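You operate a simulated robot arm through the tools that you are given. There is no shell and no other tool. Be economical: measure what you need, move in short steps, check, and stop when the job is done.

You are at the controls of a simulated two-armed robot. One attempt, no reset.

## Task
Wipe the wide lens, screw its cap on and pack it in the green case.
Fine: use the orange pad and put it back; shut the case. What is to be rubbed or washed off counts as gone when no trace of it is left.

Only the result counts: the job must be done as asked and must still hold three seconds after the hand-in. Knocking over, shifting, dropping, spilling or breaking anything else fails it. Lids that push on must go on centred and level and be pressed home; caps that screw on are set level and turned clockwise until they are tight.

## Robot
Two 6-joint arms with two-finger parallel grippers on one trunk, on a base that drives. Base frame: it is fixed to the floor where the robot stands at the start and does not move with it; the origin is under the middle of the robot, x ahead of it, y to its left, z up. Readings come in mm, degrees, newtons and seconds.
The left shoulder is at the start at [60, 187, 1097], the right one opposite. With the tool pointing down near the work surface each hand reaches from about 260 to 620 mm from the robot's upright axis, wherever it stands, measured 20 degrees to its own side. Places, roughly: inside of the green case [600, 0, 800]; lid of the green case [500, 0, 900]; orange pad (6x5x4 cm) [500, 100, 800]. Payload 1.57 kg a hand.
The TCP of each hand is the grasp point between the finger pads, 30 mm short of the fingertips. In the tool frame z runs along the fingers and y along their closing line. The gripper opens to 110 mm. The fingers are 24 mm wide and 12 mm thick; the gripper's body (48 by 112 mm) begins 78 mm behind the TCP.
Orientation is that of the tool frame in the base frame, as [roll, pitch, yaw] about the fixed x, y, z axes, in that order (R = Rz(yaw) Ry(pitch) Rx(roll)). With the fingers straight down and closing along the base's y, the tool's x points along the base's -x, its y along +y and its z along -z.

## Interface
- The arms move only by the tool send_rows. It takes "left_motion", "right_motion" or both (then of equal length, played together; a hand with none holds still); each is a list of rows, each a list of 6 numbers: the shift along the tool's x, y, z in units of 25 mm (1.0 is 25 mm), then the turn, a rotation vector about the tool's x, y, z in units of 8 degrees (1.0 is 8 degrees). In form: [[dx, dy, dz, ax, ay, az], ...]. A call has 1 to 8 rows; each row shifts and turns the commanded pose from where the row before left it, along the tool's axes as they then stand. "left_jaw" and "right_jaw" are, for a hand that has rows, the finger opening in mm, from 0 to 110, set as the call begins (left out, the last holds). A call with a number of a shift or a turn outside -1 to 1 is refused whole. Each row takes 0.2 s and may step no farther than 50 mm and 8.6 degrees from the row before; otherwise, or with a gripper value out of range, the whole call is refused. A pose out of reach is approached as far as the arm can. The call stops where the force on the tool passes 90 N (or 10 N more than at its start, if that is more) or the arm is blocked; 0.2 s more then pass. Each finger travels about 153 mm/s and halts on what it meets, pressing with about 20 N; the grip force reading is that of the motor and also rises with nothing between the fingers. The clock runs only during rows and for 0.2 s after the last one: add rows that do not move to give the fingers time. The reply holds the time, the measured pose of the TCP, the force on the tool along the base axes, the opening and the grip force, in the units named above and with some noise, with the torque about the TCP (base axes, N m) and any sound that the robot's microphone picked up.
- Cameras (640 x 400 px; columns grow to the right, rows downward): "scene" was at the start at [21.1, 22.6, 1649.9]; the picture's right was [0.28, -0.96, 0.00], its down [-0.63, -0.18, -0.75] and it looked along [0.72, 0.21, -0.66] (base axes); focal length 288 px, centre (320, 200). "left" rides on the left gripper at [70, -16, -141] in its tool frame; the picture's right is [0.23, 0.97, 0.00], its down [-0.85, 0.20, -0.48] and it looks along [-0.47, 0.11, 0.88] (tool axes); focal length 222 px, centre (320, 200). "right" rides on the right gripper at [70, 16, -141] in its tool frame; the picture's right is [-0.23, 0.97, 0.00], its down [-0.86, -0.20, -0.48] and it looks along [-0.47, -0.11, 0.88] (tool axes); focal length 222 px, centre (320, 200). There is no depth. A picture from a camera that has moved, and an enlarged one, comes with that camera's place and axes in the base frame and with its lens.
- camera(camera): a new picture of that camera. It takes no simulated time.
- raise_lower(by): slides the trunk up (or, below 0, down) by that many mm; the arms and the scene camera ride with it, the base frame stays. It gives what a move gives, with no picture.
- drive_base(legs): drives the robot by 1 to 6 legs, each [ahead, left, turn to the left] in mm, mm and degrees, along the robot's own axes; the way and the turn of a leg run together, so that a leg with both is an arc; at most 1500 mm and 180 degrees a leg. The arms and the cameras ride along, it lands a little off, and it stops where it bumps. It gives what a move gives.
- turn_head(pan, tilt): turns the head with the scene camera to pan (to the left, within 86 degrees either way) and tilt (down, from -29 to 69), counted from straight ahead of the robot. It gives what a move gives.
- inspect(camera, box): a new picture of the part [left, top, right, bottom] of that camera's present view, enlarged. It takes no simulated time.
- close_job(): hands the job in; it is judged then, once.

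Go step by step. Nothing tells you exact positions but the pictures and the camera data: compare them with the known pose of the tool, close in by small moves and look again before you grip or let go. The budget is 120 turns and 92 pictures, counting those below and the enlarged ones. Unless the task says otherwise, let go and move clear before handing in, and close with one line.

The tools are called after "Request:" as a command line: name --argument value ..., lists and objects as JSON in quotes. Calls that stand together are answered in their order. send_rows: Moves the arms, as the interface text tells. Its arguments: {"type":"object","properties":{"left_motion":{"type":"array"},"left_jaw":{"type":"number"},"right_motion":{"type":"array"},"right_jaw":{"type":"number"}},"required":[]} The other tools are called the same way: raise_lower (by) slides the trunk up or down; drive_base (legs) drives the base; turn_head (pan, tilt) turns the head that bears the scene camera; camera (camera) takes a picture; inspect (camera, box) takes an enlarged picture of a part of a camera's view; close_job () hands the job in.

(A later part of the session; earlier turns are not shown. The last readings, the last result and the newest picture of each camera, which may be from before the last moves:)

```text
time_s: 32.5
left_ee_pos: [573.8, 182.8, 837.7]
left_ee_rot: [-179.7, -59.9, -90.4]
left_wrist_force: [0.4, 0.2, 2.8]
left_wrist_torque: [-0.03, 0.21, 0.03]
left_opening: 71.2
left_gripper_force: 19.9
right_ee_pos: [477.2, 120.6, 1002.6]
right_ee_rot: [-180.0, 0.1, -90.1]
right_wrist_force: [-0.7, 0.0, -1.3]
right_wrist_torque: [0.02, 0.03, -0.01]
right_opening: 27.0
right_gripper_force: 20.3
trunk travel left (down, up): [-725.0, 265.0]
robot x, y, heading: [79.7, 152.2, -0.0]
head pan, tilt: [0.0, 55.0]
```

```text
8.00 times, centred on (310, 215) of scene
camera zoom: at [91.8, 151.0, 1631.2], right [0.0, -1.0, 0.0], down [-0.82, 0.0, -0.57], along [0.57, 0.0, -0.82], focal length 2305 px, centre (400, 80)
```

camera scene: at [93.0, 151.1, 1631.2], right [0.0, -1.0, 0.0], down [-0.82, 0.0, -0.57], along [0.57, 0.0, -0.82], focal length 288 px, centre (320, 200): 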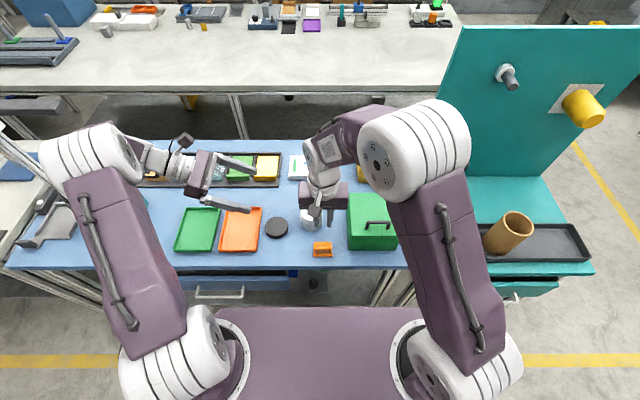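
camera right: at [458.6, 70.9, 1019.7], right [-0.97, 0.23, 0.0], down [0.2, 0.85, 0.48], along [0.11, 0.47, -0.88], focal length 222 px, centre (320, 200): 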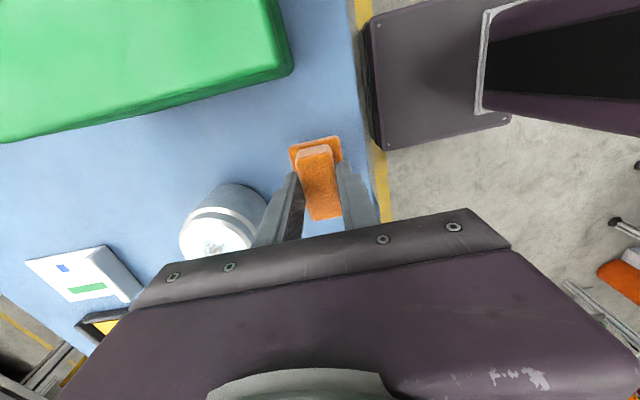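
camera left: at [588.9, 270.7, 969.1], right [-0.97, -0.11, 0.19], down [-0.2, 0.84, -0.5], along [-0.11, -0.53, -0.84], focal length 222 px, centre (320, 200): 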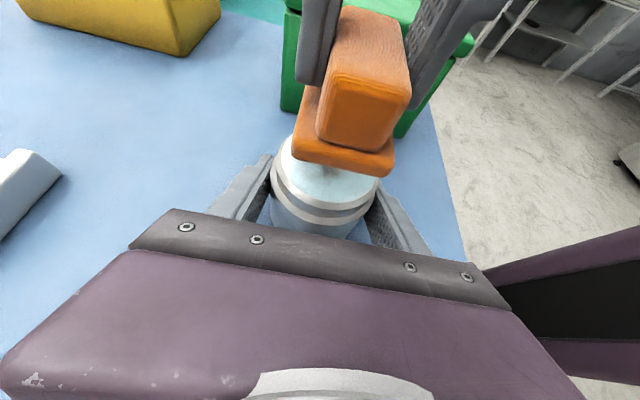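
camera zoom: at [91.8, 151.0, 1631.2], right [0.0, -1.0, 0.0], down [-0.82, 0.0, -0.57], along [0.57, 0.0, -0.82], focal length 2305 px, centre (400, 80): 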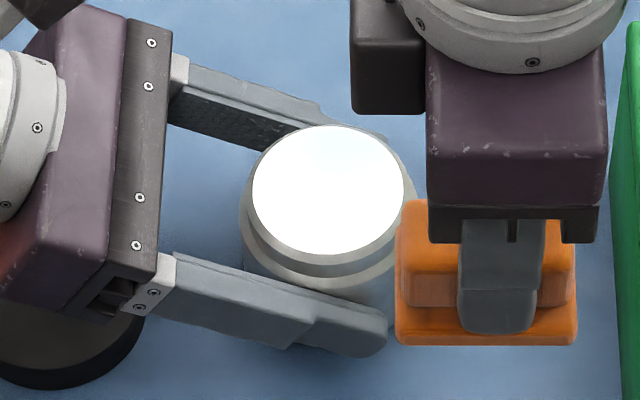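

The glass looks clean. Returning the pad to its home spot (476.7,140.8).

Request:
send_rows --right_motion '[[-0.4, 0, 1, 0, 0, 0], [-0.4, 0, 1, 0, 0, 0], [0, 0, 1, 0, 0, 0], [0, 0, 1, 0, 0, 0], [0, 0, 1, 0, 0, 0], [0, 0, 0.8, 0, 0, 0], [0, 0, 0.2, 0, 0, 0], [0, 0, 0, 0, 0, 0]]'

Request:
camera --camera "right"

```text
time_s: 34.3
left_ee_pos: [574.0, 184.7, 837.8]
left_ee_rot: [-179.6, -59.9, -90.4]
left_wrist_force: [0.6, -0.8, 4.1]
left_wrist_torque: [-0.08, 0.19, -0.02]
left_opening: 71.2
left_gripper_force: 20.5
right_ee_pos: [477.7, 139.2, 853.5]
right_ee_rot: [-180.0, 0.0, -90.0]
right_wrist_force: [0.6, -0.2, -0.4]
right_wrist_torque: [0.03, 0.03, 0.0]
right_opening: 27.1
right_gripper_force: 20.0
trunk travel left (down, up): [-725.0, 265.0]
robot x, y, heading: [81.3, 148.7, -0.3]
head pan, tilt: [0.0, 55.0]
```

```text
59 pictures are left
camera right: at [458.6, 70.5, 995.1], right [-0.97, 0.23, 0.0], down [0.2, 0.85, 0.48], along [0.11, 0.47, -0.88], focal length 222 px, centre (320, 200)
```

right: 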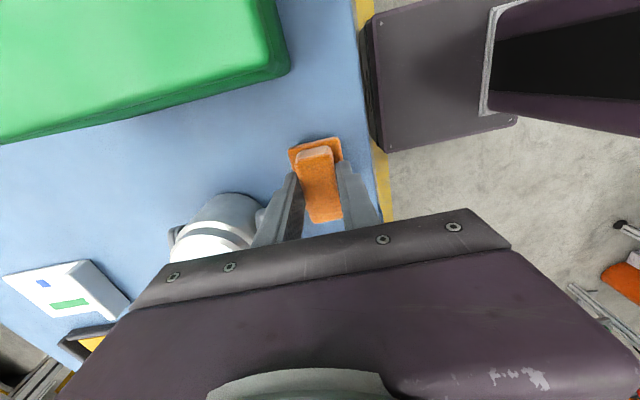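

Request:
send_rows --right_motion '[[0, 0, 0.1, 0, 0, 0], [0, 0, 0.08, 0, 0, 0], [0, 0, 0, 0, 0, 0]]'

Request:
send_rows --right_motion '[[0, 0, 0.06, 0, 0, 0], [0, 0, 0, 0, 0, 0]]'

```text
time_s: 35.1
left_ee_pos: [574.4, 185.1, 838.5]
left_ee_rot: [-179.7, -60.0, -90.4]
left_wrist_force: [0.9, 1.2, 5.1]
left_wrist_torque: [-0.06, 0.21, 0.02]
left_opening: 70.9
left_gripper_force: 20.2
right_ee_pos: [477.0, 139.3, 849.3]
right_ee_rot: [180.0, 0.0, -90.1]
right_wrist_force: [-0.5, 0.3, -0.8]
right_wrist_torque: [0.03, -0.01, 0.01]
right_opening: 27.1
right_gripper_force: 19.9
trunk travel left (down, up): [-725.0, 265.0]
robot x, y, heading: [81.3, 152.2, -0.4]
head pan, tilt: [0.0, 55.0]
```

```text
time_s: 35.7
left_ee_pos: [574.5, 183.4, 838.4]
left_ee_rot: [-179.7, -60.0, -90.4]
left_wrist_force: [1.4, -0.3, 4.9]
left_wrist_torque: [-0.11, 0.22, -0.01]
left_opening: 71.5
left_gripper_force: 20.0
right_ee_pos: [476.7, 139.4, 848.6]
right_ee_rot: [179.9, 0.0, -90.1]
right_wrist_force: [-0.6, 0.2, -0.8]
right_wrist_torque: [0.01, 0.03, 0.03]
right_opening: 27.3
right_gripper_force: 20.5
trunk travel left (down, up): [-725.0, 265.0]
robot x, y, heading: [83.3, 152.4, -0.5]
head pan, tilt: [0.0, 55.0]
```

Request:
send_rows --right_motion '[[0, 0, 0.08, 0, 0, 0], [0, 0, 0, 0, 0, 0]]'

Request:
send_rows --right_motion '[[0, 0, 0.06, 0, 0, 0], [0, 0, 0, 0, 0, 0]]'

Request:
inspect --camera "left" --box '[340, 40, 500, 240]'

```text
time_s: 36.3
left_ee_pos: [574.7, 184.7, 837.8]
left_ee_rot: [-179.7, -60.0, -90.5]
left_wrist_force: [1.0, 0.6, 5.3]
left_wrist_torque: [-0.07, 0.21, 0.01]
left_opening: 71.4
left_gripper_force: 19.8
right_ee_pos: [476.7, 138.5, 845.3]
right_ee_rot: [-180.0, 0.1, -90.1]
right_wrist_force: [0.2, 0.1, -0.2]
right_wrist_torque: [-0.03, 0.0, -0.04]
right_opening: 27.1
right_gripper_force: 20.1
trunk travel left (down, up): [-725.0, 265.0]
robot x, y, heading: [78.4, 150.5, -0.1]
head pan, tilt: [0.0, 55.0]
```

```text
time_s: 36.9
left_ee_pos: [574.1, 183.0, 838.5]
left_ee_rot: [-179.7, -59.9, -90.5]
left_wrist_force: [0.7, -0.2, 0.0]
left_wrist_torque: [-0.03, 0.05, -0.02]
left_opening: 71.1
left_gripper_force: 19.9
right_ee_pos: [476.6, 139.6, 844.6]
right_ee_rot: [-179.9, 0.1, -90.0]
right_wrist_force: [-0.7, -1.1, 13.2]
right_wrist_torque: [0.07, 0.05, 0.01]
right_opening: 27.0
right_gripper_force: 19.7
trunk travel left (down, up): [-725.0, 265.0]
robot x, y, heading: [83.4, 151.7, -0.4]
head pan, tilt: [0.0, 55.0]
```

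```text
2.00 times, centred on (420, 140) of left
camera zoom: at [587.9, 270.6, 969.4], right [-0.97, -0.11, 0.19], down [-0.2, 0.84, -0.5], along [-0.11, -0.53, -0.84], focal length 444 px, centre (120, 320)
```

zoom: 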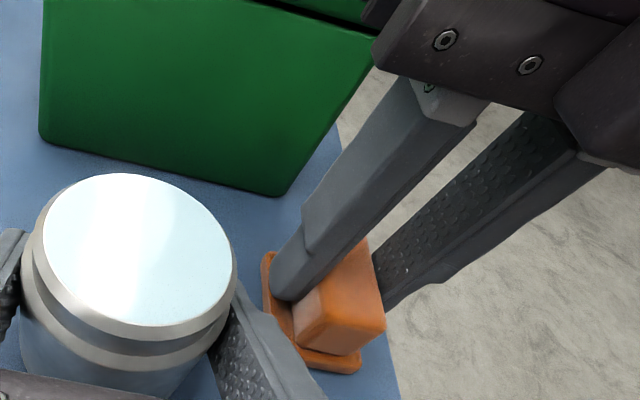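

Pad is on the table (13 N contact). Releasing it and lifting; the left hand must release too, as it overhangs the cap.

Request:
send_rows --right_motion '[[0, 0, 0, 0, 0, 0], [0, 0, 0, 0, 0, 0]]' --right_jaw 48 --left_motion '[[0, 0, 0, 0, 0, 0], [0, 0, 0, 0, 0, 0]]' --left_jaw 110

Request:
send_rows --right_motion '[[0, 0, -0.5, 0, 0, 0], [0, 0, -1, 0, 0, 0], [0, 0, -1, 0, 0, 0], [0, 0, -1, 0, 0, 0], [0, 0, -1, 0, 0, 0], [0, 0, -1, 0, 0, 0], [0, 0, -1, 0, 0, 0]]' --left_motion '[[0, 0, -1, 0, 0, 0], [0, 0, -1, 0, 0, 0], [0, 0, -1, 0, 0, 0], [0, 0, -1, 0, 0, 0], [0, 0, -1, 0, 0, 0], [0, 0, -1, 0, 0, 0], [0, 0, -1, 0, 0, 0]]'

Request:
camera --camera "scene"

Request:
camera --camera "left"

```text
time_s: 37.5
left_ee_pos: [574.4, 184.4, 838.5]
left_ee_rot: [-179.8, -59.9, -90.4]
left_wrist_force: [0.3, -0.1, 0.6]
left_wrist_torque: [-0.01, 0.01, 0.02]
left_opening: 110.2
left_gripper_force: 0.0
right_ee_pos: [477.9, 139.1, 843.6]
right_ee_rot: [179.9, 0.0, -90.0]
right_wrist_force: [-0.7, 0.8, 0.7]
right_wrist_torque: [-0.02, 0.01, 0.0]
right_opening: 48.2
right_gripper_force: 0.0
trunk travel left (down, up): [-725.0, 265.0]
robot x, y, heading: [78.2, 151.9, 0.0]
head pan, tilt: [0.0, 55.0]
```

```text
time_s: 39.1
left_ee_pos: [574.4, 336.7, 927.3]
left_ee_rot: [-179.6, -60.0, -90.3]
left_wrist_force: [0.2, -0.9, 1.6]
left_wrist_torque: [-0.02, 0.05, 0.04]
left_opening: 109.6
left_gripper_force: 0.1
right_ee_pos: [475.6, 140.8, 1005.6]
right_ee_rot: [179.9, 0.0, -90.1]
right_wrist_force: [-0.3, 0.1, 0.2]
right_wrist_torque: [-0.02, 0.0, -0.01]
right_opening: 47.8
right_gripper_force: 0.0
trunk travel left (down, up): [-725.0, 265.0]
robot x, y, heading: [79.1, 155.3, -0.2]
head pan, tilt: [0.0, 55.0]
```

```text
57 pictures are left
camera scene: at [91.3, 151.7, 1631.1], right [0.0, -1.0, 0.0], down [-0.82, 0.0, -0.57], along [0.57, 0.0, -0.82], focal length 288 px, centre (320, 200)
```

scene: 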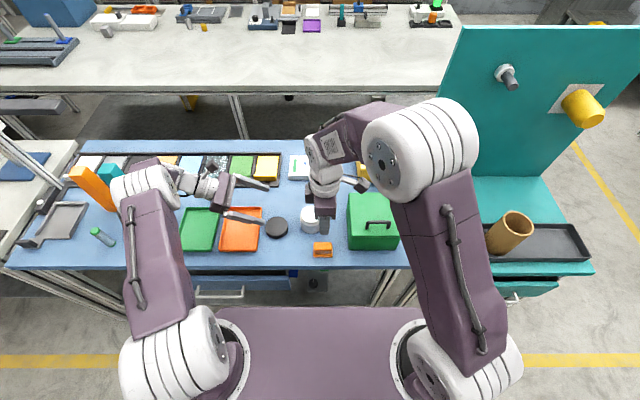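

```text
56 pictures are left
camera left: at [589.1, 423.3, 1057.8], right [-0.97, -0.11, 0.19], down [-0.2, 0.84, -0.5], along [-0.11, -0.53, -0.84], focal length 222 px, centre (320, 200)
```

left: 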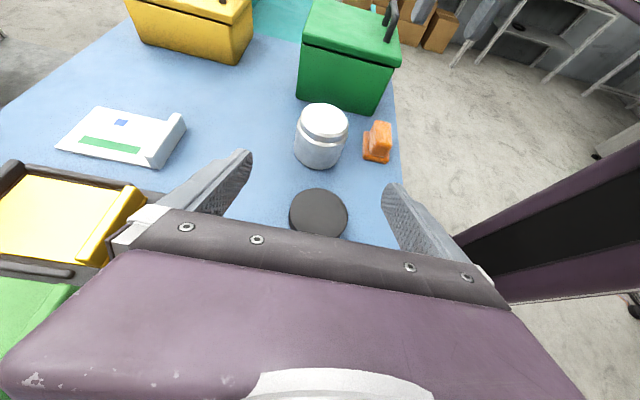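

Lens upright, pad back. Moving the right hand over the cap (~554,290) while the left backs off further.

Request:
send_rows --right_motion '[[-0.745, -0.39, 0.3, 0, 0, 0], [-0.745, -0.39, 0.3, 0, 0, 0], [-0.745, -0.39, 0.3, 0, 0, 0], [-0.745, -0.39, 0.3, 0, 0, 0], [-0.745, -0.39, 0.3, 0, 0, 0], [-0.745, -0.39, 0.3, 0, 0, 0], [-0.745, -0.39, 0.3, 0, 0, 0], [-0.745, -0.39, 0.3, 0, 0, 0]]' --right_jaw 105 --left_motion '[[0, 0, -1, 0, 0, 0], [0, 0, -1, 0, 0, 0], [0, 0, -1, 0, 0, 0], [0, 0, -1, 0, 0, 0], [0, 0, 0, 0, 0, 0], [0, 0, 0, 0, 0, 0], [0, 0, 0, 0, 0, 0], [0, 0, 0, 0, 0, 0]]'

Request:
camera --camera "right"

Request:
camera --camera "left"

```text
time_s: 40.9
left_ee_pos: [577.4, 423.0, 973.8]
left_ee_rot: [-179.8, -60.0, -90.3]
left_wrist_force: [-0.5, 1.0, -0.1]
left_wrist_torque: [0.01, 0.05, -0.02]
left_opening: 110.0
left_gripper_force: 0.1
right_ee_pos: [555.0, 288.9, 947.5]
right_ee_rot: [179.9, 0.1, -90.0]
right_wrist_force: [-0.3, -0.1, -0.7]
right_wrist_torque: [0.02, 0.04, 0.02]
right_opening: 104.8
right_gripper_force: 0.0
trunk travel left (down, up): [-725.0, 265.0]
robot x, y, heading: [79.1, 152.5, -0.0]
head pan, tilt: [0.0, 55.0]
```

```text
55 pictures are left
camera right: at [537.4, 218.9, 1088.7], right [-0.97, 0.23, 0.0], down [0.2, 0.86, 0.48], along [0.11, 0.47, -0.88], focal length 222 px, centre (320, 200)
```

right: 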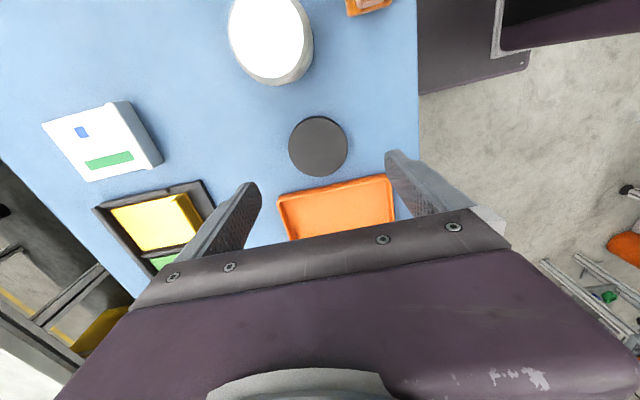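

```text
54 pictures are left
camera left: at [591.2, 510.7, 1105.8], right [-0.97, -0.11, 0.19], down [-0.2, 0.84, -0.5], along [-0.11, -0.53, -0.84], focal length 222 px, centre (320, 200)
```

left: 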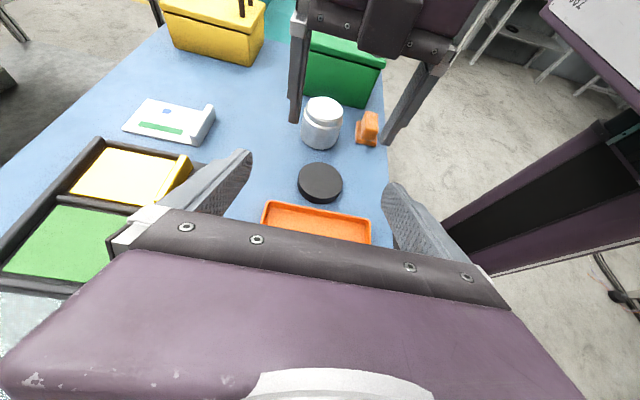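

Cap centre ≈(556,288), right under the hand. Descending so fingertips stop ~6 mm above the table, then grip.

Request:
send_rows --right_motion '[[0, -0.04, 1, 0, 0, 0], [0, 0, 1, 0, 0, 0], [0, 0, 1, 0, 0, 0], [0, 0, 0.9, 0, 0, 0], [0, 0, 0.5, 0, 0, 0], [0, 0, 0, 0, 0, 0]]'

Request:
camera --camera "right"

Request:
inspect --camera "left" --box '[260, 90, 440, 240]'

```text
time_s: 42.3
left_ee_pos: [575.7, 422.2, 976.0]
left_ee_rot: [-179.7, -60.0, -90.4]
left_wrist_force: [-0.3, 0.7, 0.3]
left_wrist_torque: [-0.04, 0.01, 0.0]
left_opening: 109.9
left_gripper_force: 0.2
right_ee_pos: [556.8, 286.0, 836.0]
right_ee_rot: [180.0, -0.1, -90.2]
right_wrist_force: [0.5, -0.3, 0.5]
right_wrist_torque: [-0.01, -0.02, -0.02]
right_opening: 105.1
right_gripper_force: 0.0
trunk travel left (down, up): [-725.0, 265.0]
robot x, y, heading: [80.6, 152.3, -0.1]
head pan, tilt: [0.0, 55.0]
```

```text
53 pictures are left
camera right: at [539.3, 217.3, 978.3], right [-0.97, 0.23, 0.0], down [0.2, 0.85, 0.48], along [0.11, 0.47, -0.88], focal length 222 px, centre (320, 200)
```

right: 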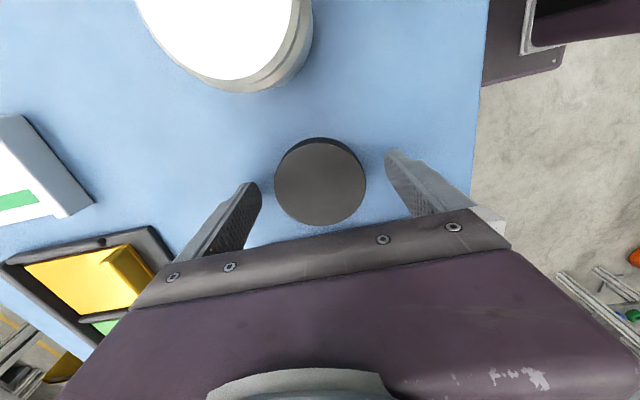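

```text
2.67 times, centred on (350, 165) of left
camera zoom: at [590.6, 510.5, 1106.2], right [-0.97, -0.11, 0.19], down [-0.2, 0.84, -0.5], along [-0.11, -0.53, -0.84], focal length 592 px, centre (240, 293)
```

zoom: 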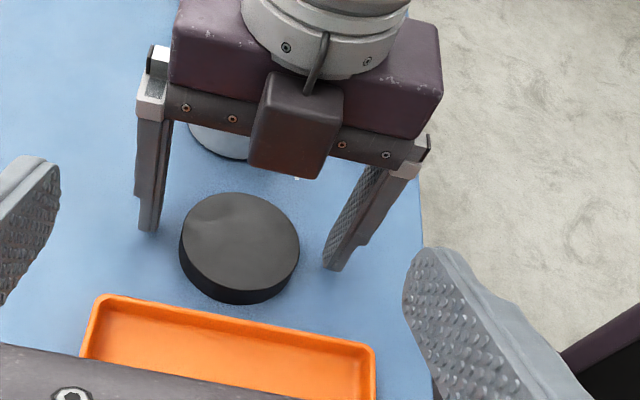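

Well aligned. Closing on the cap.

Request:
send_rows --right_motion '[[-0.06, 0, 0, 0, 0, 0], [0, 0, 0, 0, 0, 0], [0, 0, 0, 0, 0, 0], [0, 0, 0, 0, 0, 0]]' --right_jaw 50

Request:
send_rows --right_motion '[[0, 0, -0.2, 0, 0, 0], [0, 0, -0.3, 0, 0, 0], [0, 0, -0.5, 0, 0, 0], [0, 0, 0, 0, 0, 0]]'

Request:
inspect --camera "left" --box '[260, 90, 440, 240]'

Request:
camera --camera "right"

```text
time_s: 43.3
left_ee_pos: [576.8, 423.5, 974.7]
left_ee_rot: [-179.8, -60.1, -90.4]
left_wrist_force: [0.3, -0.1, 0.4]
left_wrist_torque: [0.0, 0.01, 0.04]
left_opening: 110.1
left_gripper_force: 0.2
right_ee_pos: [555.6, 288.3, 837.4]
right_ee_rot: [-180.0, 0.0, -90.2]
right_wrist_force: [-1.0, -0.3, 0.6]
right_wrist_torque: [-0.01, -0.03, 0.0]
right_opening: 72.3
right_gripper_force: 20.5
trunk travel left (down, up): [-725.0, 265.0]
robot x, y, heading: [80.7, 149.8, -0.1]
head pan, tilt: [0.0, 55.0]
```

```text
time_s: 44.3
left_ee_pos: [574.8, 423.9, 975.9]
left_ee_rot: [-179.7, -60.0, -90.4]
left_wrist_force: [-0.5, 0.6, 1.0]
left_wrist_torque: [0.0, -0.02, 0.0]
left_opening: 110.0
left_gripper_force: 0.2
right_ee_pos: [557.1, 289.3, 859.9]
right_ee_rot: [179.9, 0.1, -90.2]
right_wrist_force: [0.2, 0.1, -1.4]
right_wrist_torque: [0.03, -0.04, -0.02]
right_opening: 72.6
right_gripper_force: 20.3
trunk travel left (down, up): [-725.0, 265.0]
robot x, y, heading: [78.0, 151.1, 0.0]
head pan, tilt: [0.0, 55.0]
```

```text
2.67 times, centred on (350, 165) of left
camera zoom: at [590.8, 510.5, 1106.1], right [-0.97, -0.11, 0.19], down [-0.2, 0.84, -0.5], along [-0.11, -0.53, -0.84], focal length 592 px, centre (240, 293)
```

zoom: 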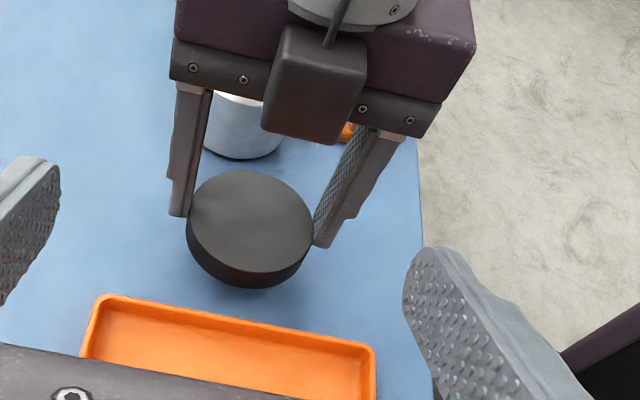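

```text
50 pictures are left
camera right: at [538.9, 219.9, 1001.7], right [-0.97, 0.23, 0.0], down [0.2, 0.85, 0.48], along [0.11, 0.47, -0.88], focal length 222 px, centre (320, 200)
```

right: 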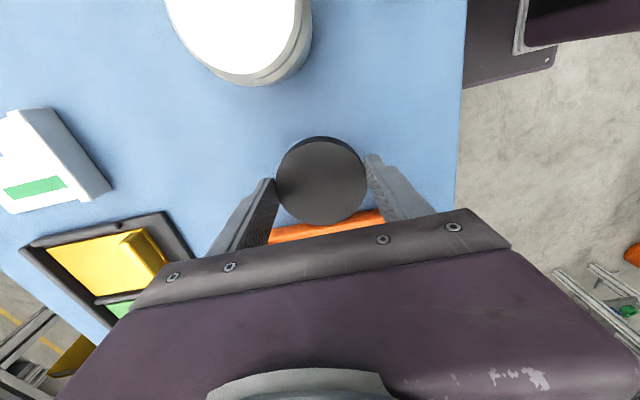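

Cap is in the right hand. Lifting it, parking it near the front, while the left hand returns to the lens.

Request:
send_rows --right_motion '[[0, 0, -0.95, 0, 0, 0], [0, 0, -0.95, 0, 0, 0], [0, 0, -0.95, 0, 0, 0], [0, 0, -0.95, 0, 0, 0], [0, 0, -0.95, 0, 0, 0], [0, 0, -0.95, 0, 0, 0]]'

Request:
send_rows --right_motion '[[0.95, 0.55, 0, 0, 0, 0], [0.95, 0.55, 0, 0, 0, 0], [0.95, 0.55, 0, 0, 0, 0], [0.95, 0.55, 0, 0, 0, 0], [0.95, 0.55, 0, 0, 0, 0], [0.95, 0.55, 0, 0, 0, 0]]' --left_motion '[[0, 0, 1, 0, 0, 0], [0, 0, 1, 0, 0, 0], [0, 0, 1, 0, 0, 0], [0, 0, 1, 0, 0, 0], [0, 0, 1, 0, 0, 0], [0, 0, 1, 0, 0, 0]]'

Request:
send_rows --left_motion '[[0, 0, 1, 0, 0, 0], [0, 0, 1, 0, 0, 0], [0, 0, 1, 0, 0, 0], [0, 0, 0, 0, 0, 0]]'

Request:
camera --camera "left"

```text
time_s: 45.7
left_ee_pos: [575.6, 422.9, 974.7]
left_ee_rot: [-179.7, -60.0, -90.4]
left_wrist_force: [0.2, -0.2, 1.4]
left_wrist_torque: [-0.01, -0.03, -0.01]
left_opening: 109.9
left_gripper_force: 0.2
right_ee_pos: [556.3, 289.5, 1006.3]
right_ee_rot: [-179.9, 0.0, -90.1]
right_wrist_force: [0.3, -0.6, -1.1]
right_wrist_torque: [0.03, 0.02, -0.05]
right_opening: 72.5
right_gripper_force: 20.5
trunk travel left (down, up): [-725.0, 265.0]
robot x, y, heading: [80.4, 153.1, -0.1]
head pan, tilt: [0.0, 55.0]
```

```text
time_s: 47.1
left_ee_pos: [575.0, 293.4, 898.9]
left_ee_rot: [-179.6, -59.8, -90.4]
left_wrist_force: [1.1, -1.2, 0.3]
left_wrist_torque: [0.01, 0.06, 0.02]
left_opening: 110.0
left_gripper_force: 0.0
right_ee_pos: [472.6, 144.2, 1002.8]
right_ee_rot: [-179.9, 0.1, -90.2]
right_wrist_force: [-0.2, -0.4, -1.1]
right_wrist_torque: [0.02, 0.0, -0.02]
right_opening: 72.5
right_gripper_force: 19.9
trunk travel left (down, up): [-725.0, 265.0]
robot x, y, heading: [76.5, 152.3, -0.1]
head pan, tilt: [0.0, 55.0]
```

```text
time_s: 48.1
left_ee_pos: [574.6, 228.3, 862.6]
left_ee_rot: [-179.7, -60.1, -90.4]
left_wrist_force: [0.4, -0.4, -0.5]
left_wrist_torque: [-0.02, -0.01, 0.03]
left_opening: 110.1
left_gripper_force: 0.2
right_ee_pos: [472.3, 145.0, 1003.9]
right_ee_rot: [180.0, 0.0, -90.1]
right_wrist_force: [-0.3, 0.1, -0.7]
right_wrist_torque: [0.01, 0.01, 0.0]
right_opening: 72.5
right_gripper_force: 20.5
trunk travel left (down, up): [-725.0, 265.0]
robot x, y, heading: [78.2, 148.8, 0.2]
head pan, tilt: [0.0, 55.0]
```

```text
49 pictures are left
camera left: at [589.6, 314.1, 994.2], right [-0.97, -0.11, 0.19], down [-0.2, 0.84, -0.5], along [-0.11, -0.53, -0.84], focal length 222 px, centre (320, 200)
```

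left: 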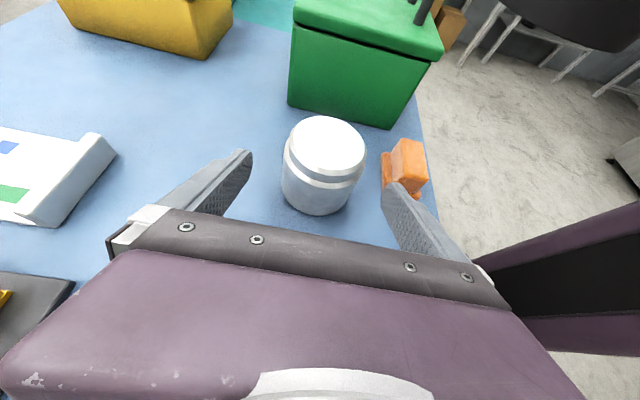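

The 30° tilt would leave the fingers in the way of the cap rim. I'll flatten the left hand to 15° and grip the lens lower.

Request:
send_rows --left_motion '[[0, 0, 0, 0, 0.94, 0], [0, 0, 0, 0, 0.935, 0], [-0.4, 0, 0.6, 0, 0, 0], [-0.35, 0, 0.6, 0, 0, 0], [-0.1, 0, 0.6, 0, 0, 0], [0, 0, 0.3, 0, 0, 0], [0, 0, 0, 0, 0, 0]]'

Request:
camera --camera "left"

Request:
inspect --camera "scene" --box '[220, 170, 380, 270]'

```text
time_s: 49.7
left_ee_pos: [574.8, 181.4, 828.4]
left_ee_rot: [-179.6, -75.0, -90.6]
left_wrist_force: [-0.2, -0.2, 0.1]
left_wrist_torque: [-0.01, 0.01, 0.0]
left_opening: 110.0
left_gripper_force: 0.1
right_ee_pos: [473.8, 144.5, 1004.5]
right_ee_rot: [-179.9, 0.2, -90.1]
right_wrist_force: [-1.0, -0.4, 1.0]
right_wrist_torque: [-0.01, 0.0, 0.03]
right_opening: 72.5
right_gripper_force: 20.1
trunk travel left (down, up): [-725.0, 265.0]
robot x, y, heading: [79.5, 149.3, -0.1]
head pan, tilt: [0.0, 55.0]
```

```text
48 pictures are left
camera left: at [588.8, 299.5, 932.5], right [-0.97, -0.06, 0.22], down [-0.2, 0.68, -0.7], along [-0.11, -0.73, -0.68], focal length 222 px, centre (320, 200)
```

left: 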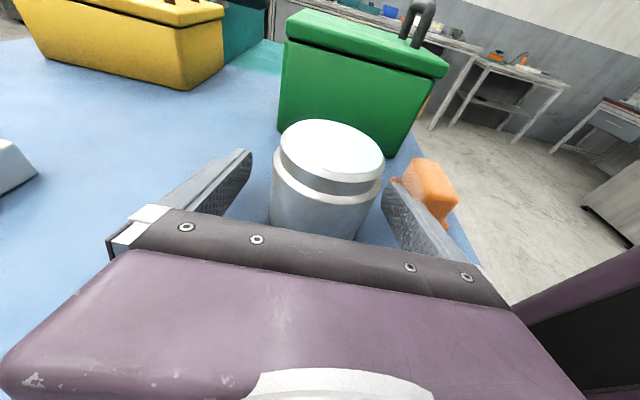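

```text
4.00 times, centred on (300, 220) of scene
camera zoom: at [92.3, 151.5, 1631.2], right [0.0, -1.0, 0.0], down [-0.82, 0.0, -0.57], along [0.57, 0.0, -0.82], focal length 1152 px, centre (400, 120)
```

zoom: 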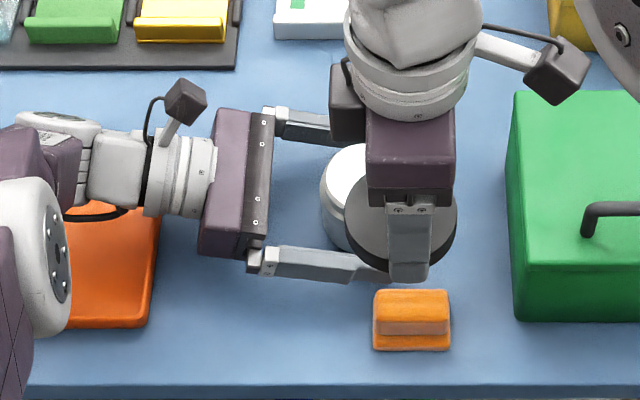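

Good. Dropping 3 mm more and gripping the lens.

Request:
send_rows --left_motion '[[-0.12, 0, 0.03, 0, 0, 0], [0, 0, 0, 0, 0, 0]]'

Request:
send_rows --left_motion '[[0, 0, 0, 0, 0, 0], [0, 0, 0, 0, 0, 0], [0, 0, 0, 0, 0, 0], [0, 0, 0, 0, 0, 0]]' --left_jaw 40

Request:
inspect --camera "left" --box '[240, 90, 400, 250]'

Request:
inspect --camera "right" --box '[80, 80, 400, 280]'

```text
time_s: 50.3
left_ee_pos: [574.0, 180.5, 825.7]
left_ee_rot: [-179.5, -75.0, -90.7]
left_wrist_force: [0.1, -0.2, 0.2]
left_wrist_torque: [0.02, 0.0, -0.03]
left_opening: 109.6
left_gripper_force: 0.1
right_ee_pos: [473.4, 145.1, 1004.0]
right_ee_rot: [180.0, 0.0, -90.1]
right_wrist_force: [-0.3, -0.5, -0.1]
right_wrist_torque: [0.0, 0.0, 0.0]
right_opening: 72.3
right_gripper_force: 20.2
trunk travel left (down, up): [-725.0, 265.0]
robot x, y, heading: [79.8, 152.8, -0.2]
head pan, tilt: [0.0, 55.0]
```

```text
time_s: 51.3
left_ee_pos: [573.8, 182.1, 826.8]
left_ee_rot: [-179.5, -74.8, -90.6]
left_wrist_force: [-1.5, 0.5, 1.5]
left_wrist_torque: [-0.05, 0.16, -0.03]
left_opening: 71.3
left_gripper_force: 19.6
right_ee_pos: [473.0, 145.3, 1004.0]
right_ee_rot: [-180.0, 0.0, -90.0]
right_wrist_force: [-0.8, -0.2, 0.0]
right_wrist_torque: [0.02, -0.01, -0.04]
right_opening: 72.3
right_gripper_force: 20.3
trunk travel left (down, up): [-725.0, 265.0]
robot x, y, heading: [83.1, 147.4, -0.0]
head pan, tilt: [0.0, 55.0]
```

```text
2.50 times, centred on (320, 170) of left
camera zoom: at [588.4, 299.6, 929.7], right [-0.97, -0.06, 0.22], down [-0.2, 0.68, -0.7], along [-0.11, -0.73, -0.68], focal length 555 px, centre (320, 275)
```

zoom: 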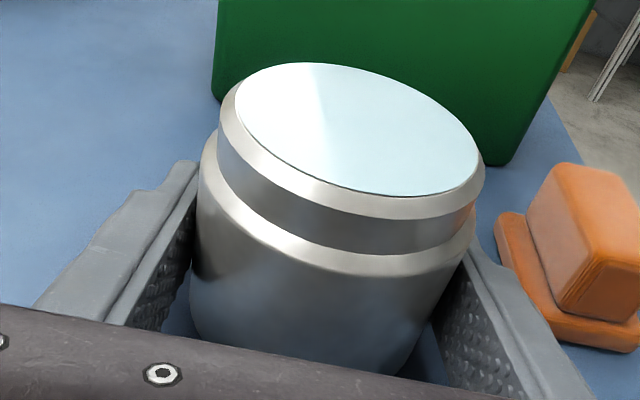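

```text
2.00 times, centred on (240, 180) of right
camera zoom: at [455.0, 76.3, 1145.3], right [-0.97, 0.23, 0.0], down [0.2, 0.85, 0.48], along [0.11, 0.47, -0.88], focal length 444 px, centre (480, 240)
```

zoom: 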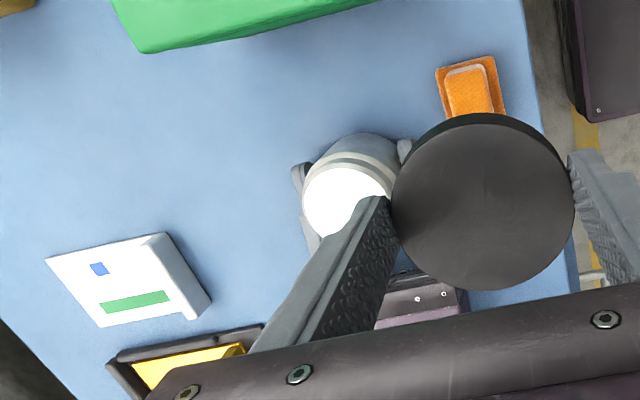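

Lens held low with the neck clear, glass clean. Bringing the cap over it.

Request:
send_rows --right_motion '[[-0.35, -0.99, 0, 0, 0, 0], [-0.35, -0.99, 0, 0, 0, 0], [-0.35, -0.99, 0, 0, 0, 0], [-0.35, -0.99, 0, 0, 0, 0], [0, -0.06, 0.9, 0, 0, 0], [0, 0, 0.9, 0, 0, 0], [0, 0, 0.8, 0, 0, 0], [0, 0, 0, 0, 0, 0]]'

Request:
inspect --camera "left" --box '[220, 40, 420, 240]'

Request:
camera --camera "right"

Request:
inspect --camera "scene" --box '[260, 180, 360, 243]'

```text
time_s: 53.1
left_ee_pos: [574.0, 181.8, 825.1]
left_ee_rot: [-179.5, -75.0, -90.6]
left_wrist_force: [-0.5, 0.9, 0.6]
left_wrist_torque: [0.02, 0.15, 0.01]
left_opening: 71.3
left_gripper_force: 19.9
right_ee_pos: [576.1, 180.9, 938.8]
right_ee_rot: [-179.9, 0.0, -90.0]
right_wrist_force: [0.7, 0.4, -0.3]
right_wrist_torque: [-0.02, 0.01, 0.0]
right_opening: 72.2
right_gripper_force: 20.2
trunk travel left (down, up): [-725.0, 265.0]
robot x, y, heading: [80.3, 150.8, -0.2]
head pan, tilt: [0.0, 55.0]
```

```text
2.00 times, centred on (320, 140) of left
camera zoom: at [588.5, 299.7, 929.7], right [-0.97, -0.06, 0.22], down [-0.2, 0.68, -0.7], along [-0.11, -0.73, -0.68], focal length 444 px, centre (320, 320)
```

zoom: 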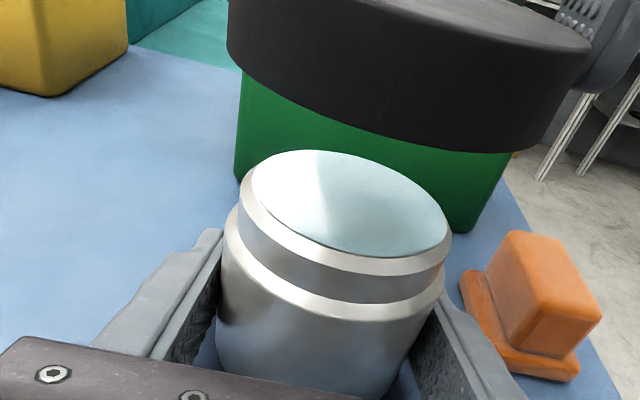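

```text
43 pictures are left
camera right: at [556.7, 111.6, 1080.8], right [-0.97, 0.23, 0.0], down [0.2, 0.85, 0.48], along [0.11, 0.47, -0.88], focal length 222 px, centre (320, 200)
```

right: 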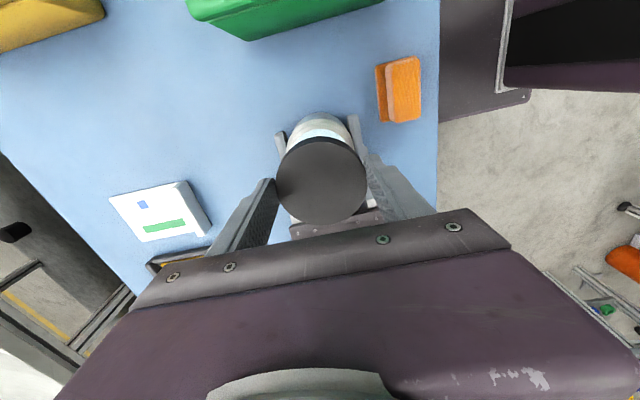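

```text
6.35 times, centred on (310, 212) of scene
camera zoom: at [92.3, 151.2, 1631.2], right [0.0, -1.0, 0.0], down [-0.82, 0.0, -0.57], along [0.57, 0.0, -0.82], focal length 1829 px, centre (384, 127)
```

zoom: 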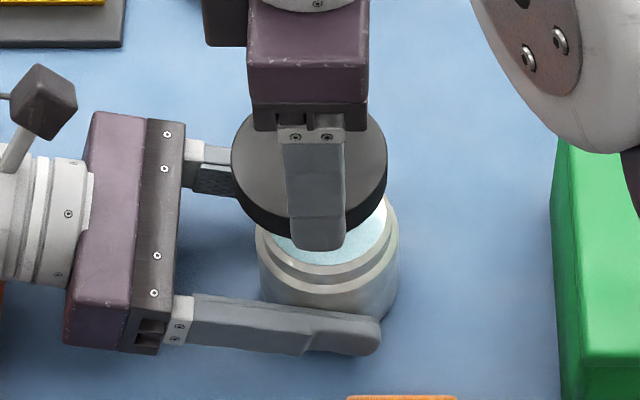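

The cap is about 5 mm too far in +y and 2 mm in +x relative to the lens. Correcting and lowering to just above.

Request:
send_rows --right_motion '[[0.2, 0.08, 0, 0, 0, 0], [0, 0, 0.4, 0, 0, 0], [0, 0, 0.4, 0, 0, 0], [0, 0, 0, 0, 0, 0]]'

Request:
inspect --camera "left" --box '[220, 40, 420, 240]'

Request:
inspect --camera "scene" --box '[280, 190, 350, 234]'

```text
time_s: 54.1
left_ee_pos: [573.7, 182.2, 825.8]
left_ee_rot: [-179.5, -75.0, -90.6]
left_wrist_force: [0.4, 0.5, -0.6]
left_wrist_torque: [0.0, 0.14, -0.03]
left_opening: 71.0
left_gripper_force: 20.0
right_ee_pos: [572.8, 176.3, 919.4]
right_ee_rot: [-180.0, -0.1, -90.1]
right_wrist_force: [0.1, -0.1, 0.0]
right_wrist_torque: [0.01, -0.01, -0.02]
right_opening: 72.5
right_gripper_force: 20.3
trunk travel left (down, up): [-725.0, 265.0]
robot x, y, heading: [84.5, 152.2, -0.3]
head pan, tilt: [0.0, 55.0]
```

```text
2.00 times, centred on (320, 140) of left
camera zoom: at [588.6, 299.7, 929.7], right [-0.97, -0.06, 0.22], down [-0.2, 0.68, -0.7], along [-0.11, -0.73, -0.68], focal length 444 px, centre (320, 320)
```

zoom: 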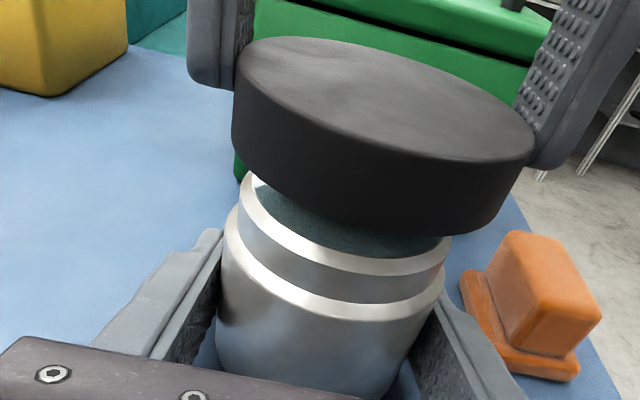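

```text
9.09 times, centred on (315, 212) of scene
camera zoom: at [92.3, 151.3, 1631.2], right [0.0, -1.0, 0.0], down [-0.82, 0.0, -0.57], along [0.57, 0.0, -0.82], focal length 2619 px, centre (366, 91)
```

zoom: 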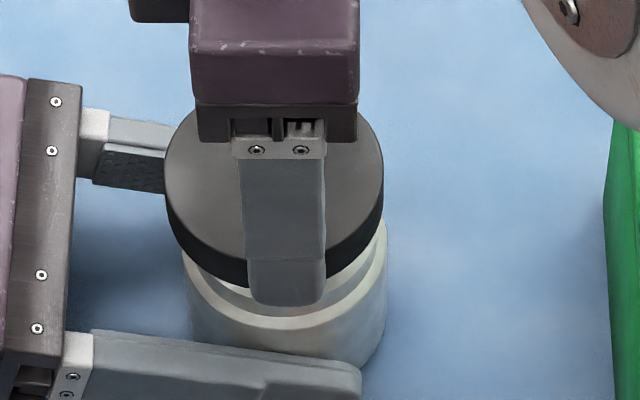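

Remaining offset ≈2 mm in y, 1 mm in x. Fixing and lowering to contact.

Request:
send_rows --right_motion '[[0.08, -0.04, 0, 0, 0, 0], [0, 0, 0.15, 0, 0, 0], [0, 0, 0.15, 0, 0, 0], [0, 0, 0, 0, 0, 0]]'

Request:
inspect --camera "left" --box '[220, 60, 420, 260]'

```text
time_s: 55.1
left_ee_pos: [573.5, 181.9, 826.8]
left_ee_rot: [-179.5, -75.0, -90.6]
left_wrist_force: [0.5, 1.0, 0.6]
left_wrist_torque: [0.0, 0.11, -0.02]
left_opening: 71.3
left_gripper_force: 19.4
right_ee_pos: [573.6, 174.3, 911.1]
right_ee_rot: [-179.9, 0.0, -90.2]
right_wrist_force: [-0.7, 1.1, -0.4]
right_wrist_torque: [-0.01, -0.02, 0.0]
right_opening: 72.4
right_gripper_force: 20.3
trunk travel left (down, up): [-725.0, 265.0]
robot x, y, heading: [81.4, 155.4, 0.1]
head pan, tilt: [0.0, 55.0]
```

```text
2.00 times, centred on (320, 160) of left
camera zoom: at [588.6, 299.7, 929.7], right [-0.97, -0.06, 0.22], down [-0.2, 0.68, -0.7], along [-0.11, -0.73, -0.68], focal length 444 px, centre (320, 280)
```

zoom: 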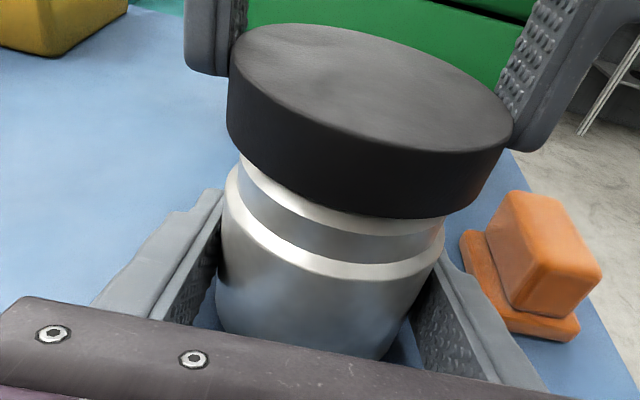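

Request:
send_rows --right_motion '[[0, 0, 0.1, 0, 0, 0], [0, 0, 0.1, 0, 0, 0], [0, 0, 0, 0, 0, 0]]'

Request:
send_rows --right_motion '[[0, 0, 0.08, 0, 0, 0], [0, 0, 0.08, 0, 0, 0], [0, 0, 0, 0, 0, 0]]'

```text
time_s: 55.9
left_ee_pos: [574.1, 182.6, 826.1]
left_ee_rot: [-179.5, -75.0, -90.6]
left_wrist_force: [-0.2, 0.3, 0.7]
left_wrist_torque: [0.03, 0.15, -0.05]
left_opening: 71.1
left_gripper_force: 19.9
right_ee_pos: [575.2, 175.8, 906.4]
right_ee_rot: [-179.9, 0.0, -90.1]
right_wrist_force: [-0.4, 0.0, -0.1]
right_wrist_torque: [0.02, -0.02, 0.0]
right_opening: 72.5
right_gripper_force: 20.3
trunk travel left (down, up): [-725.0, 265.0]
robot x, y, heading: [76.6, 155.7, -0.3]
head pan, tilt: [0.0, 55.0]
```

```text
time_s: 56.7
left_ee_pos: [573.2, 181.9, 825.7]
left_ee_rot: [-179.4, -75.0, -90.6]
left_wrist_force: [0.2, 1.2, 0.2]
left_wrist_torque: [0.03, 0.12, -0.05]
left_opening: 71.3
left_gripper_force: 20.0
right_ee_pos: [574.9, 176.2, 901.9]
right_ee_rot: [-180.0, 0.1, -90.1]
right_wrist_force: [-1.1, 0.4, 0.3]
right_wrist_torque: [-0.01, 0.03, 0.0]
right_opening: 72.6
right_gripper_force: 20.0
trunk travel left (down, up): [-725.0, 265.0]
robot x, y, heading: [79.3, 151.2, -0.2]
head pan, tilt: [0.0, 55.0]
```

Request:
send_rows --right_motion '[[0, 0, 0.08, 0, 0, 0], [0, 0, 0.08, 0, 0, 0], [0, 0, 0, 0, 0, 0]]'

Request:
inspect --camera "left" --box '[220, 60, 420, 260]'

Request:
inspect --camera "scene" --box '[280, 190, 350, 234]'

```text
time_s: 57.5
left_ee_pos: [573.1, 181.5, 825.1]
left_ee_rot: [-179.5, -74.9, -90.6]
left_wrist_force: [2.0, 2.0, 0.4]
left_wrist_torque: [-0.1, 0.19, 0.02]
left_opening: 71.3
left_gripper_force: 19.5
right_ee_pos: [574.7, 175.9, 899.0]
right_ee_rot: [180.0, 0.0, -90.1]
right_wrist_force: [-0.9, -2.1, 0.7]
right_wrist_torque: [-0.1, 0.02, 0.0]
right_opening: 72.4
right_gripper_force: 20.0
trunk travel left (down, up): [-725.0, 265.0]
robot x, y, heading: [81.3, 154.9, -0.5]
head pan, tilt: [0.0, 55.0]
```

```text
2.00 times, centred on (320, 160) of left
camera zoom: at [588.5, 299.8, 929.7], right [-0.97, -0.06, 0.22], down [-0.2, 0.68, -0.7], along [-0.11, -0.73, -0.68], focal length 444 px, centre (320, 280)
```

zoom: 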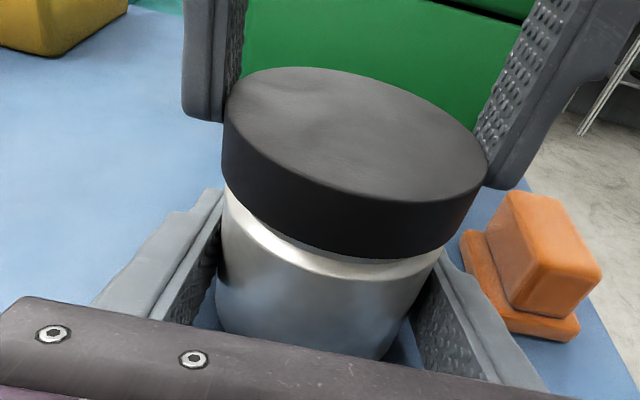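

```text
9.09 times, centred on (315, 212) of scene
camera zoom: at [92.3, 151.2, 1631.2], right [0.0, -1.0, 0.0], down [-0.82, 0.0, -0.57], along [0.57, 0.0, -0.82], focal length 2619 px, centre (366, 91)
```

zoom: 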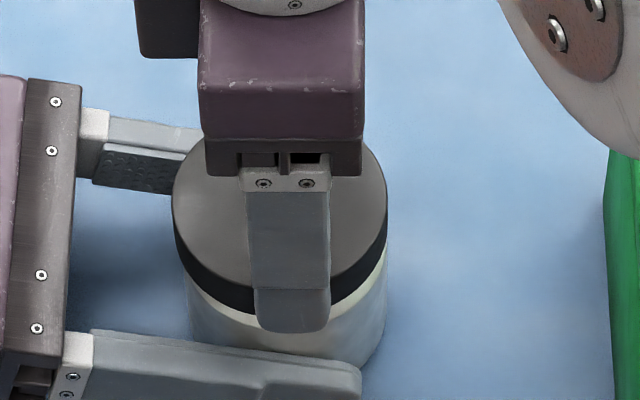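

The cap is slipping over the neck, nearly centred (small −y reaction). Nudging and lowering to thread contact.

Request:
send_rows --right_motion '[[0.03, 0, 0, 0, 0, 0], [0, 0, 0.06, 0, 0, 0], [0, 0, 0, 0, 0, 0]]'

Request:
send_rows --right_motion '[[0, 0, 0.06, 0, 0, 0], [0, 0, 0, 0, 0, 0]]'

```text
time_s: 58.3
left_ee_pos: [575.1, 182.5, 825.6]
left_ee_rot: [-179.6, -75.0, -90.6]
left_wrist_force: [1.1, 1.4, 0.3]
left_wrist_torque: [0.07, 0.13, -0.02]
left_opening: 71.2
left_gripper_force: 19.8
right_ee_pos: [573.3, 175.4, 897.1]
right_ee_rot: [180.0, 0.1, -90.1]
right_wrist_force: [-0.1, 0.1, -0.1]
right_wrist_torque: [-0.02, 0.0, 0.01]
right_opening: 72.2
right_gripper_force: 19.6
trunk travel left (down, up): [-725.0, 265.0]
robot x, y, heading: [79.0, 152.6, 0.1]
head pan, tilt: [0.0, 55.0]
```

```text
time_s: 58.9
left_ee_pos: [573.7, 180.3, 826.4]
left_ee_rot: [-179.6, -74.9, -90.6]
left_wrist_force: [0.0, 1.5, 0.0]
left_wrist_torque: [0.05, 0.14, -0.04]
left_opening: 71.4
left_gripper_force: 19.6
right_ee_pos: [574.2, 173.6, 895.9]
right_ee_rot: [180.0, -0.1, -90.0]
right_wrist_force: [0.1, 0.2, 0.5]
right_wrist_torque: [0.05, 0.02, 0.01]
right_opening: 72.4
right_gripper_force: 19.6
trunk travel left (down, up): [-725.0, 265.0]
robot x, y, heading: [78.9, 146.8, -0.2]
head pan, tilt: [0.0, 55.0]
```

Request:
send_rows --right_motion '[[0, 0, 0.06, 0, 0, 0], [0, 0, 0.06, 0, 0, 0], [0, 0, 0, 0, 0, 0]]'

Request:
send_rows --right_motion '[[0, 0, 0.06, 0, 0, 0], [0, 0, 0.06, 0, 0, 0], [0, 0, 0, 0, 0, 0]]'

Request:
inspect --camera "left" --box '[220, 60, 420, 260]'

```text
time_s: 59.7
left_ee_pos: [573.6, 181.9, 825.5]
left_ee_rot: [-179.2, -74.8, -90.8]
left_wrist_force: [8.2, 4.7, -3.5]
left_wrist_torque: [0.06, 0.22, 0.06]
left_opening: 71.4
left_gripper_force: 19.6
right_ee_pos: [574.7, 175.5, 893.7]
right_ee_rot: [-179.9, 0.0, -90.1]
right_wrist_force: [-4.5, -5.7, 18.6]
right_wrist_torque: [-0.05, 0.19, 0.04]
right_opening: 72.3
right_gripper_force: 20.5
trunk travel left (down, up): [-725.0, 265.0]
robot x, y, heading: [78.7, 149.9, -0.1]
head pan, tilt: [0.0, 55.0]
```

```text
time_s: 60.5
left_ee_pos: [573.1, 183.2, 826.3]
left_ee_rot: [-179.3, -74.9, -90.9]
left_wrist_force: [11.6, 1.2, -4.3]
left_wrist_torque: [0.38, 0.26, -0.16]
left_opening: 71.1
left_gripper_force: 19.6
right_ee_pos: [573.8, 175.0, 889.9]
right_ee_rot: [-179.9, -0.1, -90.0]
right_wrist_force: [-5.7, -0.9, 19.8]
right_wrist_torque: [0.19, 0.21, 0.02]
right_opening: 72.2
right_gripper_force: 20.2
trunk travel left (down, up): [-725.0, 265.0]
robot x, y, heading: [83.1, 150.4, -0.1]
head pan, tilt: [0.0, 55.0]
```

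```text
2.00 times, centred on (320, 160) of left
camera zoom: at [588.3, 299.8, 929.9], right [-0.97, -0.06, 0.22], down [-0.2, 0.68, -0.7], along [-0.11, -0.73, -0.68], focal length 444 px, centre (320, 280)
```

zoom: 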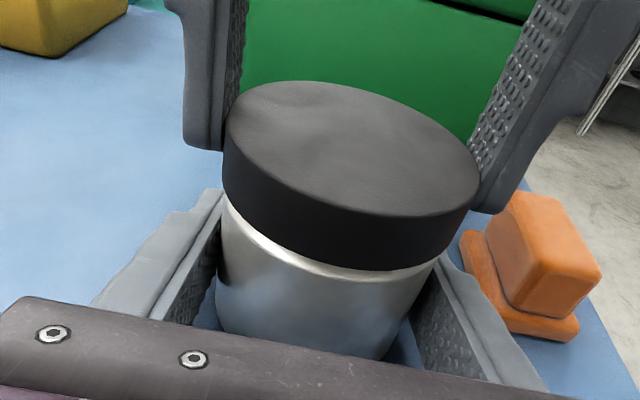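

Thread contact at ~19 N, cap level. My grip is ~5 mm off the cap's axis in y, so I'll regrip centred before turning.

Request:
send_rows --right_motion '[[0, 0, 0, 0, 0, 0], [0, 0, 0, 0, 0, 0]]' --right_jaw 88

Request:
send_rows --right_motion '[[-0.2, 0, 0, 0, 0, 0], [0, 0, 0.1, 0, 0, 0], [0, 0, 0, 0, 0, 0]]'

Request:
inspect --camera "scene" --box '[280, 190, 350, 234]'

Request:
inspect --camera "left" --box '[220, 60, 420, 260]'

```text
time_s: 61.1
left_ee_pos: [575.0, 181.4, 825.4]
left_ee_rot: [-179.6, -75.0, -90.7]
left_wrist_force: [-1.5, -1.3, 0.0]
left_wrist_torque: [0.09, 0.04, 0.02]
left_opening: 71.1
left_gripper_force: 20.3
right_ee_pos: [573.8, 173.5, 889.7]
right_ee_rot: [-180.0, 0.0, -90.1]
right_wrist_force: [0.6, 0.1, -0.1]
right_wrist_torque: [0.01, -0.03, 0.03]
right_opening: 88.0
right_gripper_force: 0.1
trunk travel left (down, up): [-725.0, 265.0]
robot x, y, heading: [80.3, 155.5, -0.3]
head pan, tilt: [0.0, 55.0]
```

```text
time_s: 61.9
left_ee_pos: [573.0, 180.9, 825.7]
left_ee_rot: [-179.3, -74.9, -90.7]
left_wrist_force: [-2.1, -1.0, 0.0]
left_wrist_torque: [0.12, 0.12, 0.04]
left_opening: 71.4
left_gripper_force: 19.9
right_ee_pos: [573.6, 180.6, 886.4]
right_ee_rot: [180.0, 0.1, -90.1]
right_wrist_force: [0.3, -0.5, -0.4]
right_wrist_torque: [0.0, 0.0, 0.0]
right_opening: 88.2
right_gripper_force: 0.2
trunk travel left (down, up): [-725.0, 265.0]
robot x, y, heading: [76.5, 151.1, 0.1]
head pan, tilt: [0.0, 55.0]
```

```text
9.09 times, centred on (315, 212) of scene
camera zoom: at [91.9, 150.9, 1631.2], right [0.0, -1.0, 0.0], down [-0.82, 0.0, -0.57], along [0.57, 0.0, -0.82], focal length 2619 px, centre (366, 91)
```

zoom: 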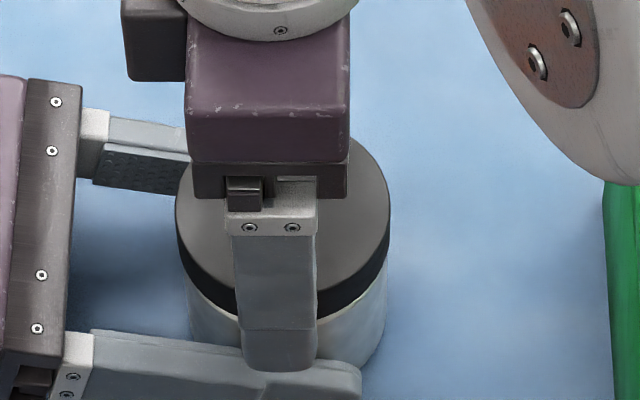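

```text
2.00 times, centred on (320, 160) of left
camera zoom: at [588.3, 299.5, 929.8], right [-0.97, -0.06, 0.22], down [-0.2, 0.68, -0.7], along [-0.11, -0.73, -0.68], focal length 444 px, centre (320, 280)
```

zoom: 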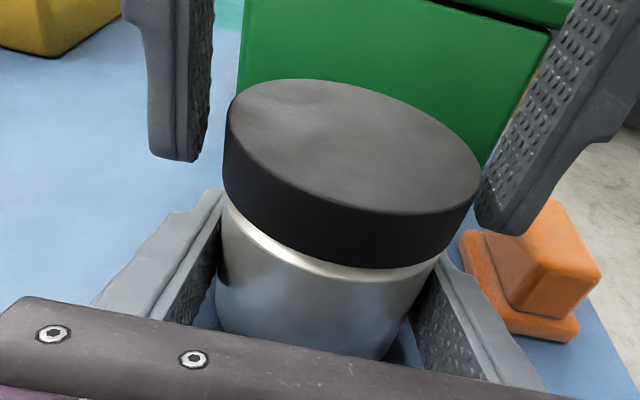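

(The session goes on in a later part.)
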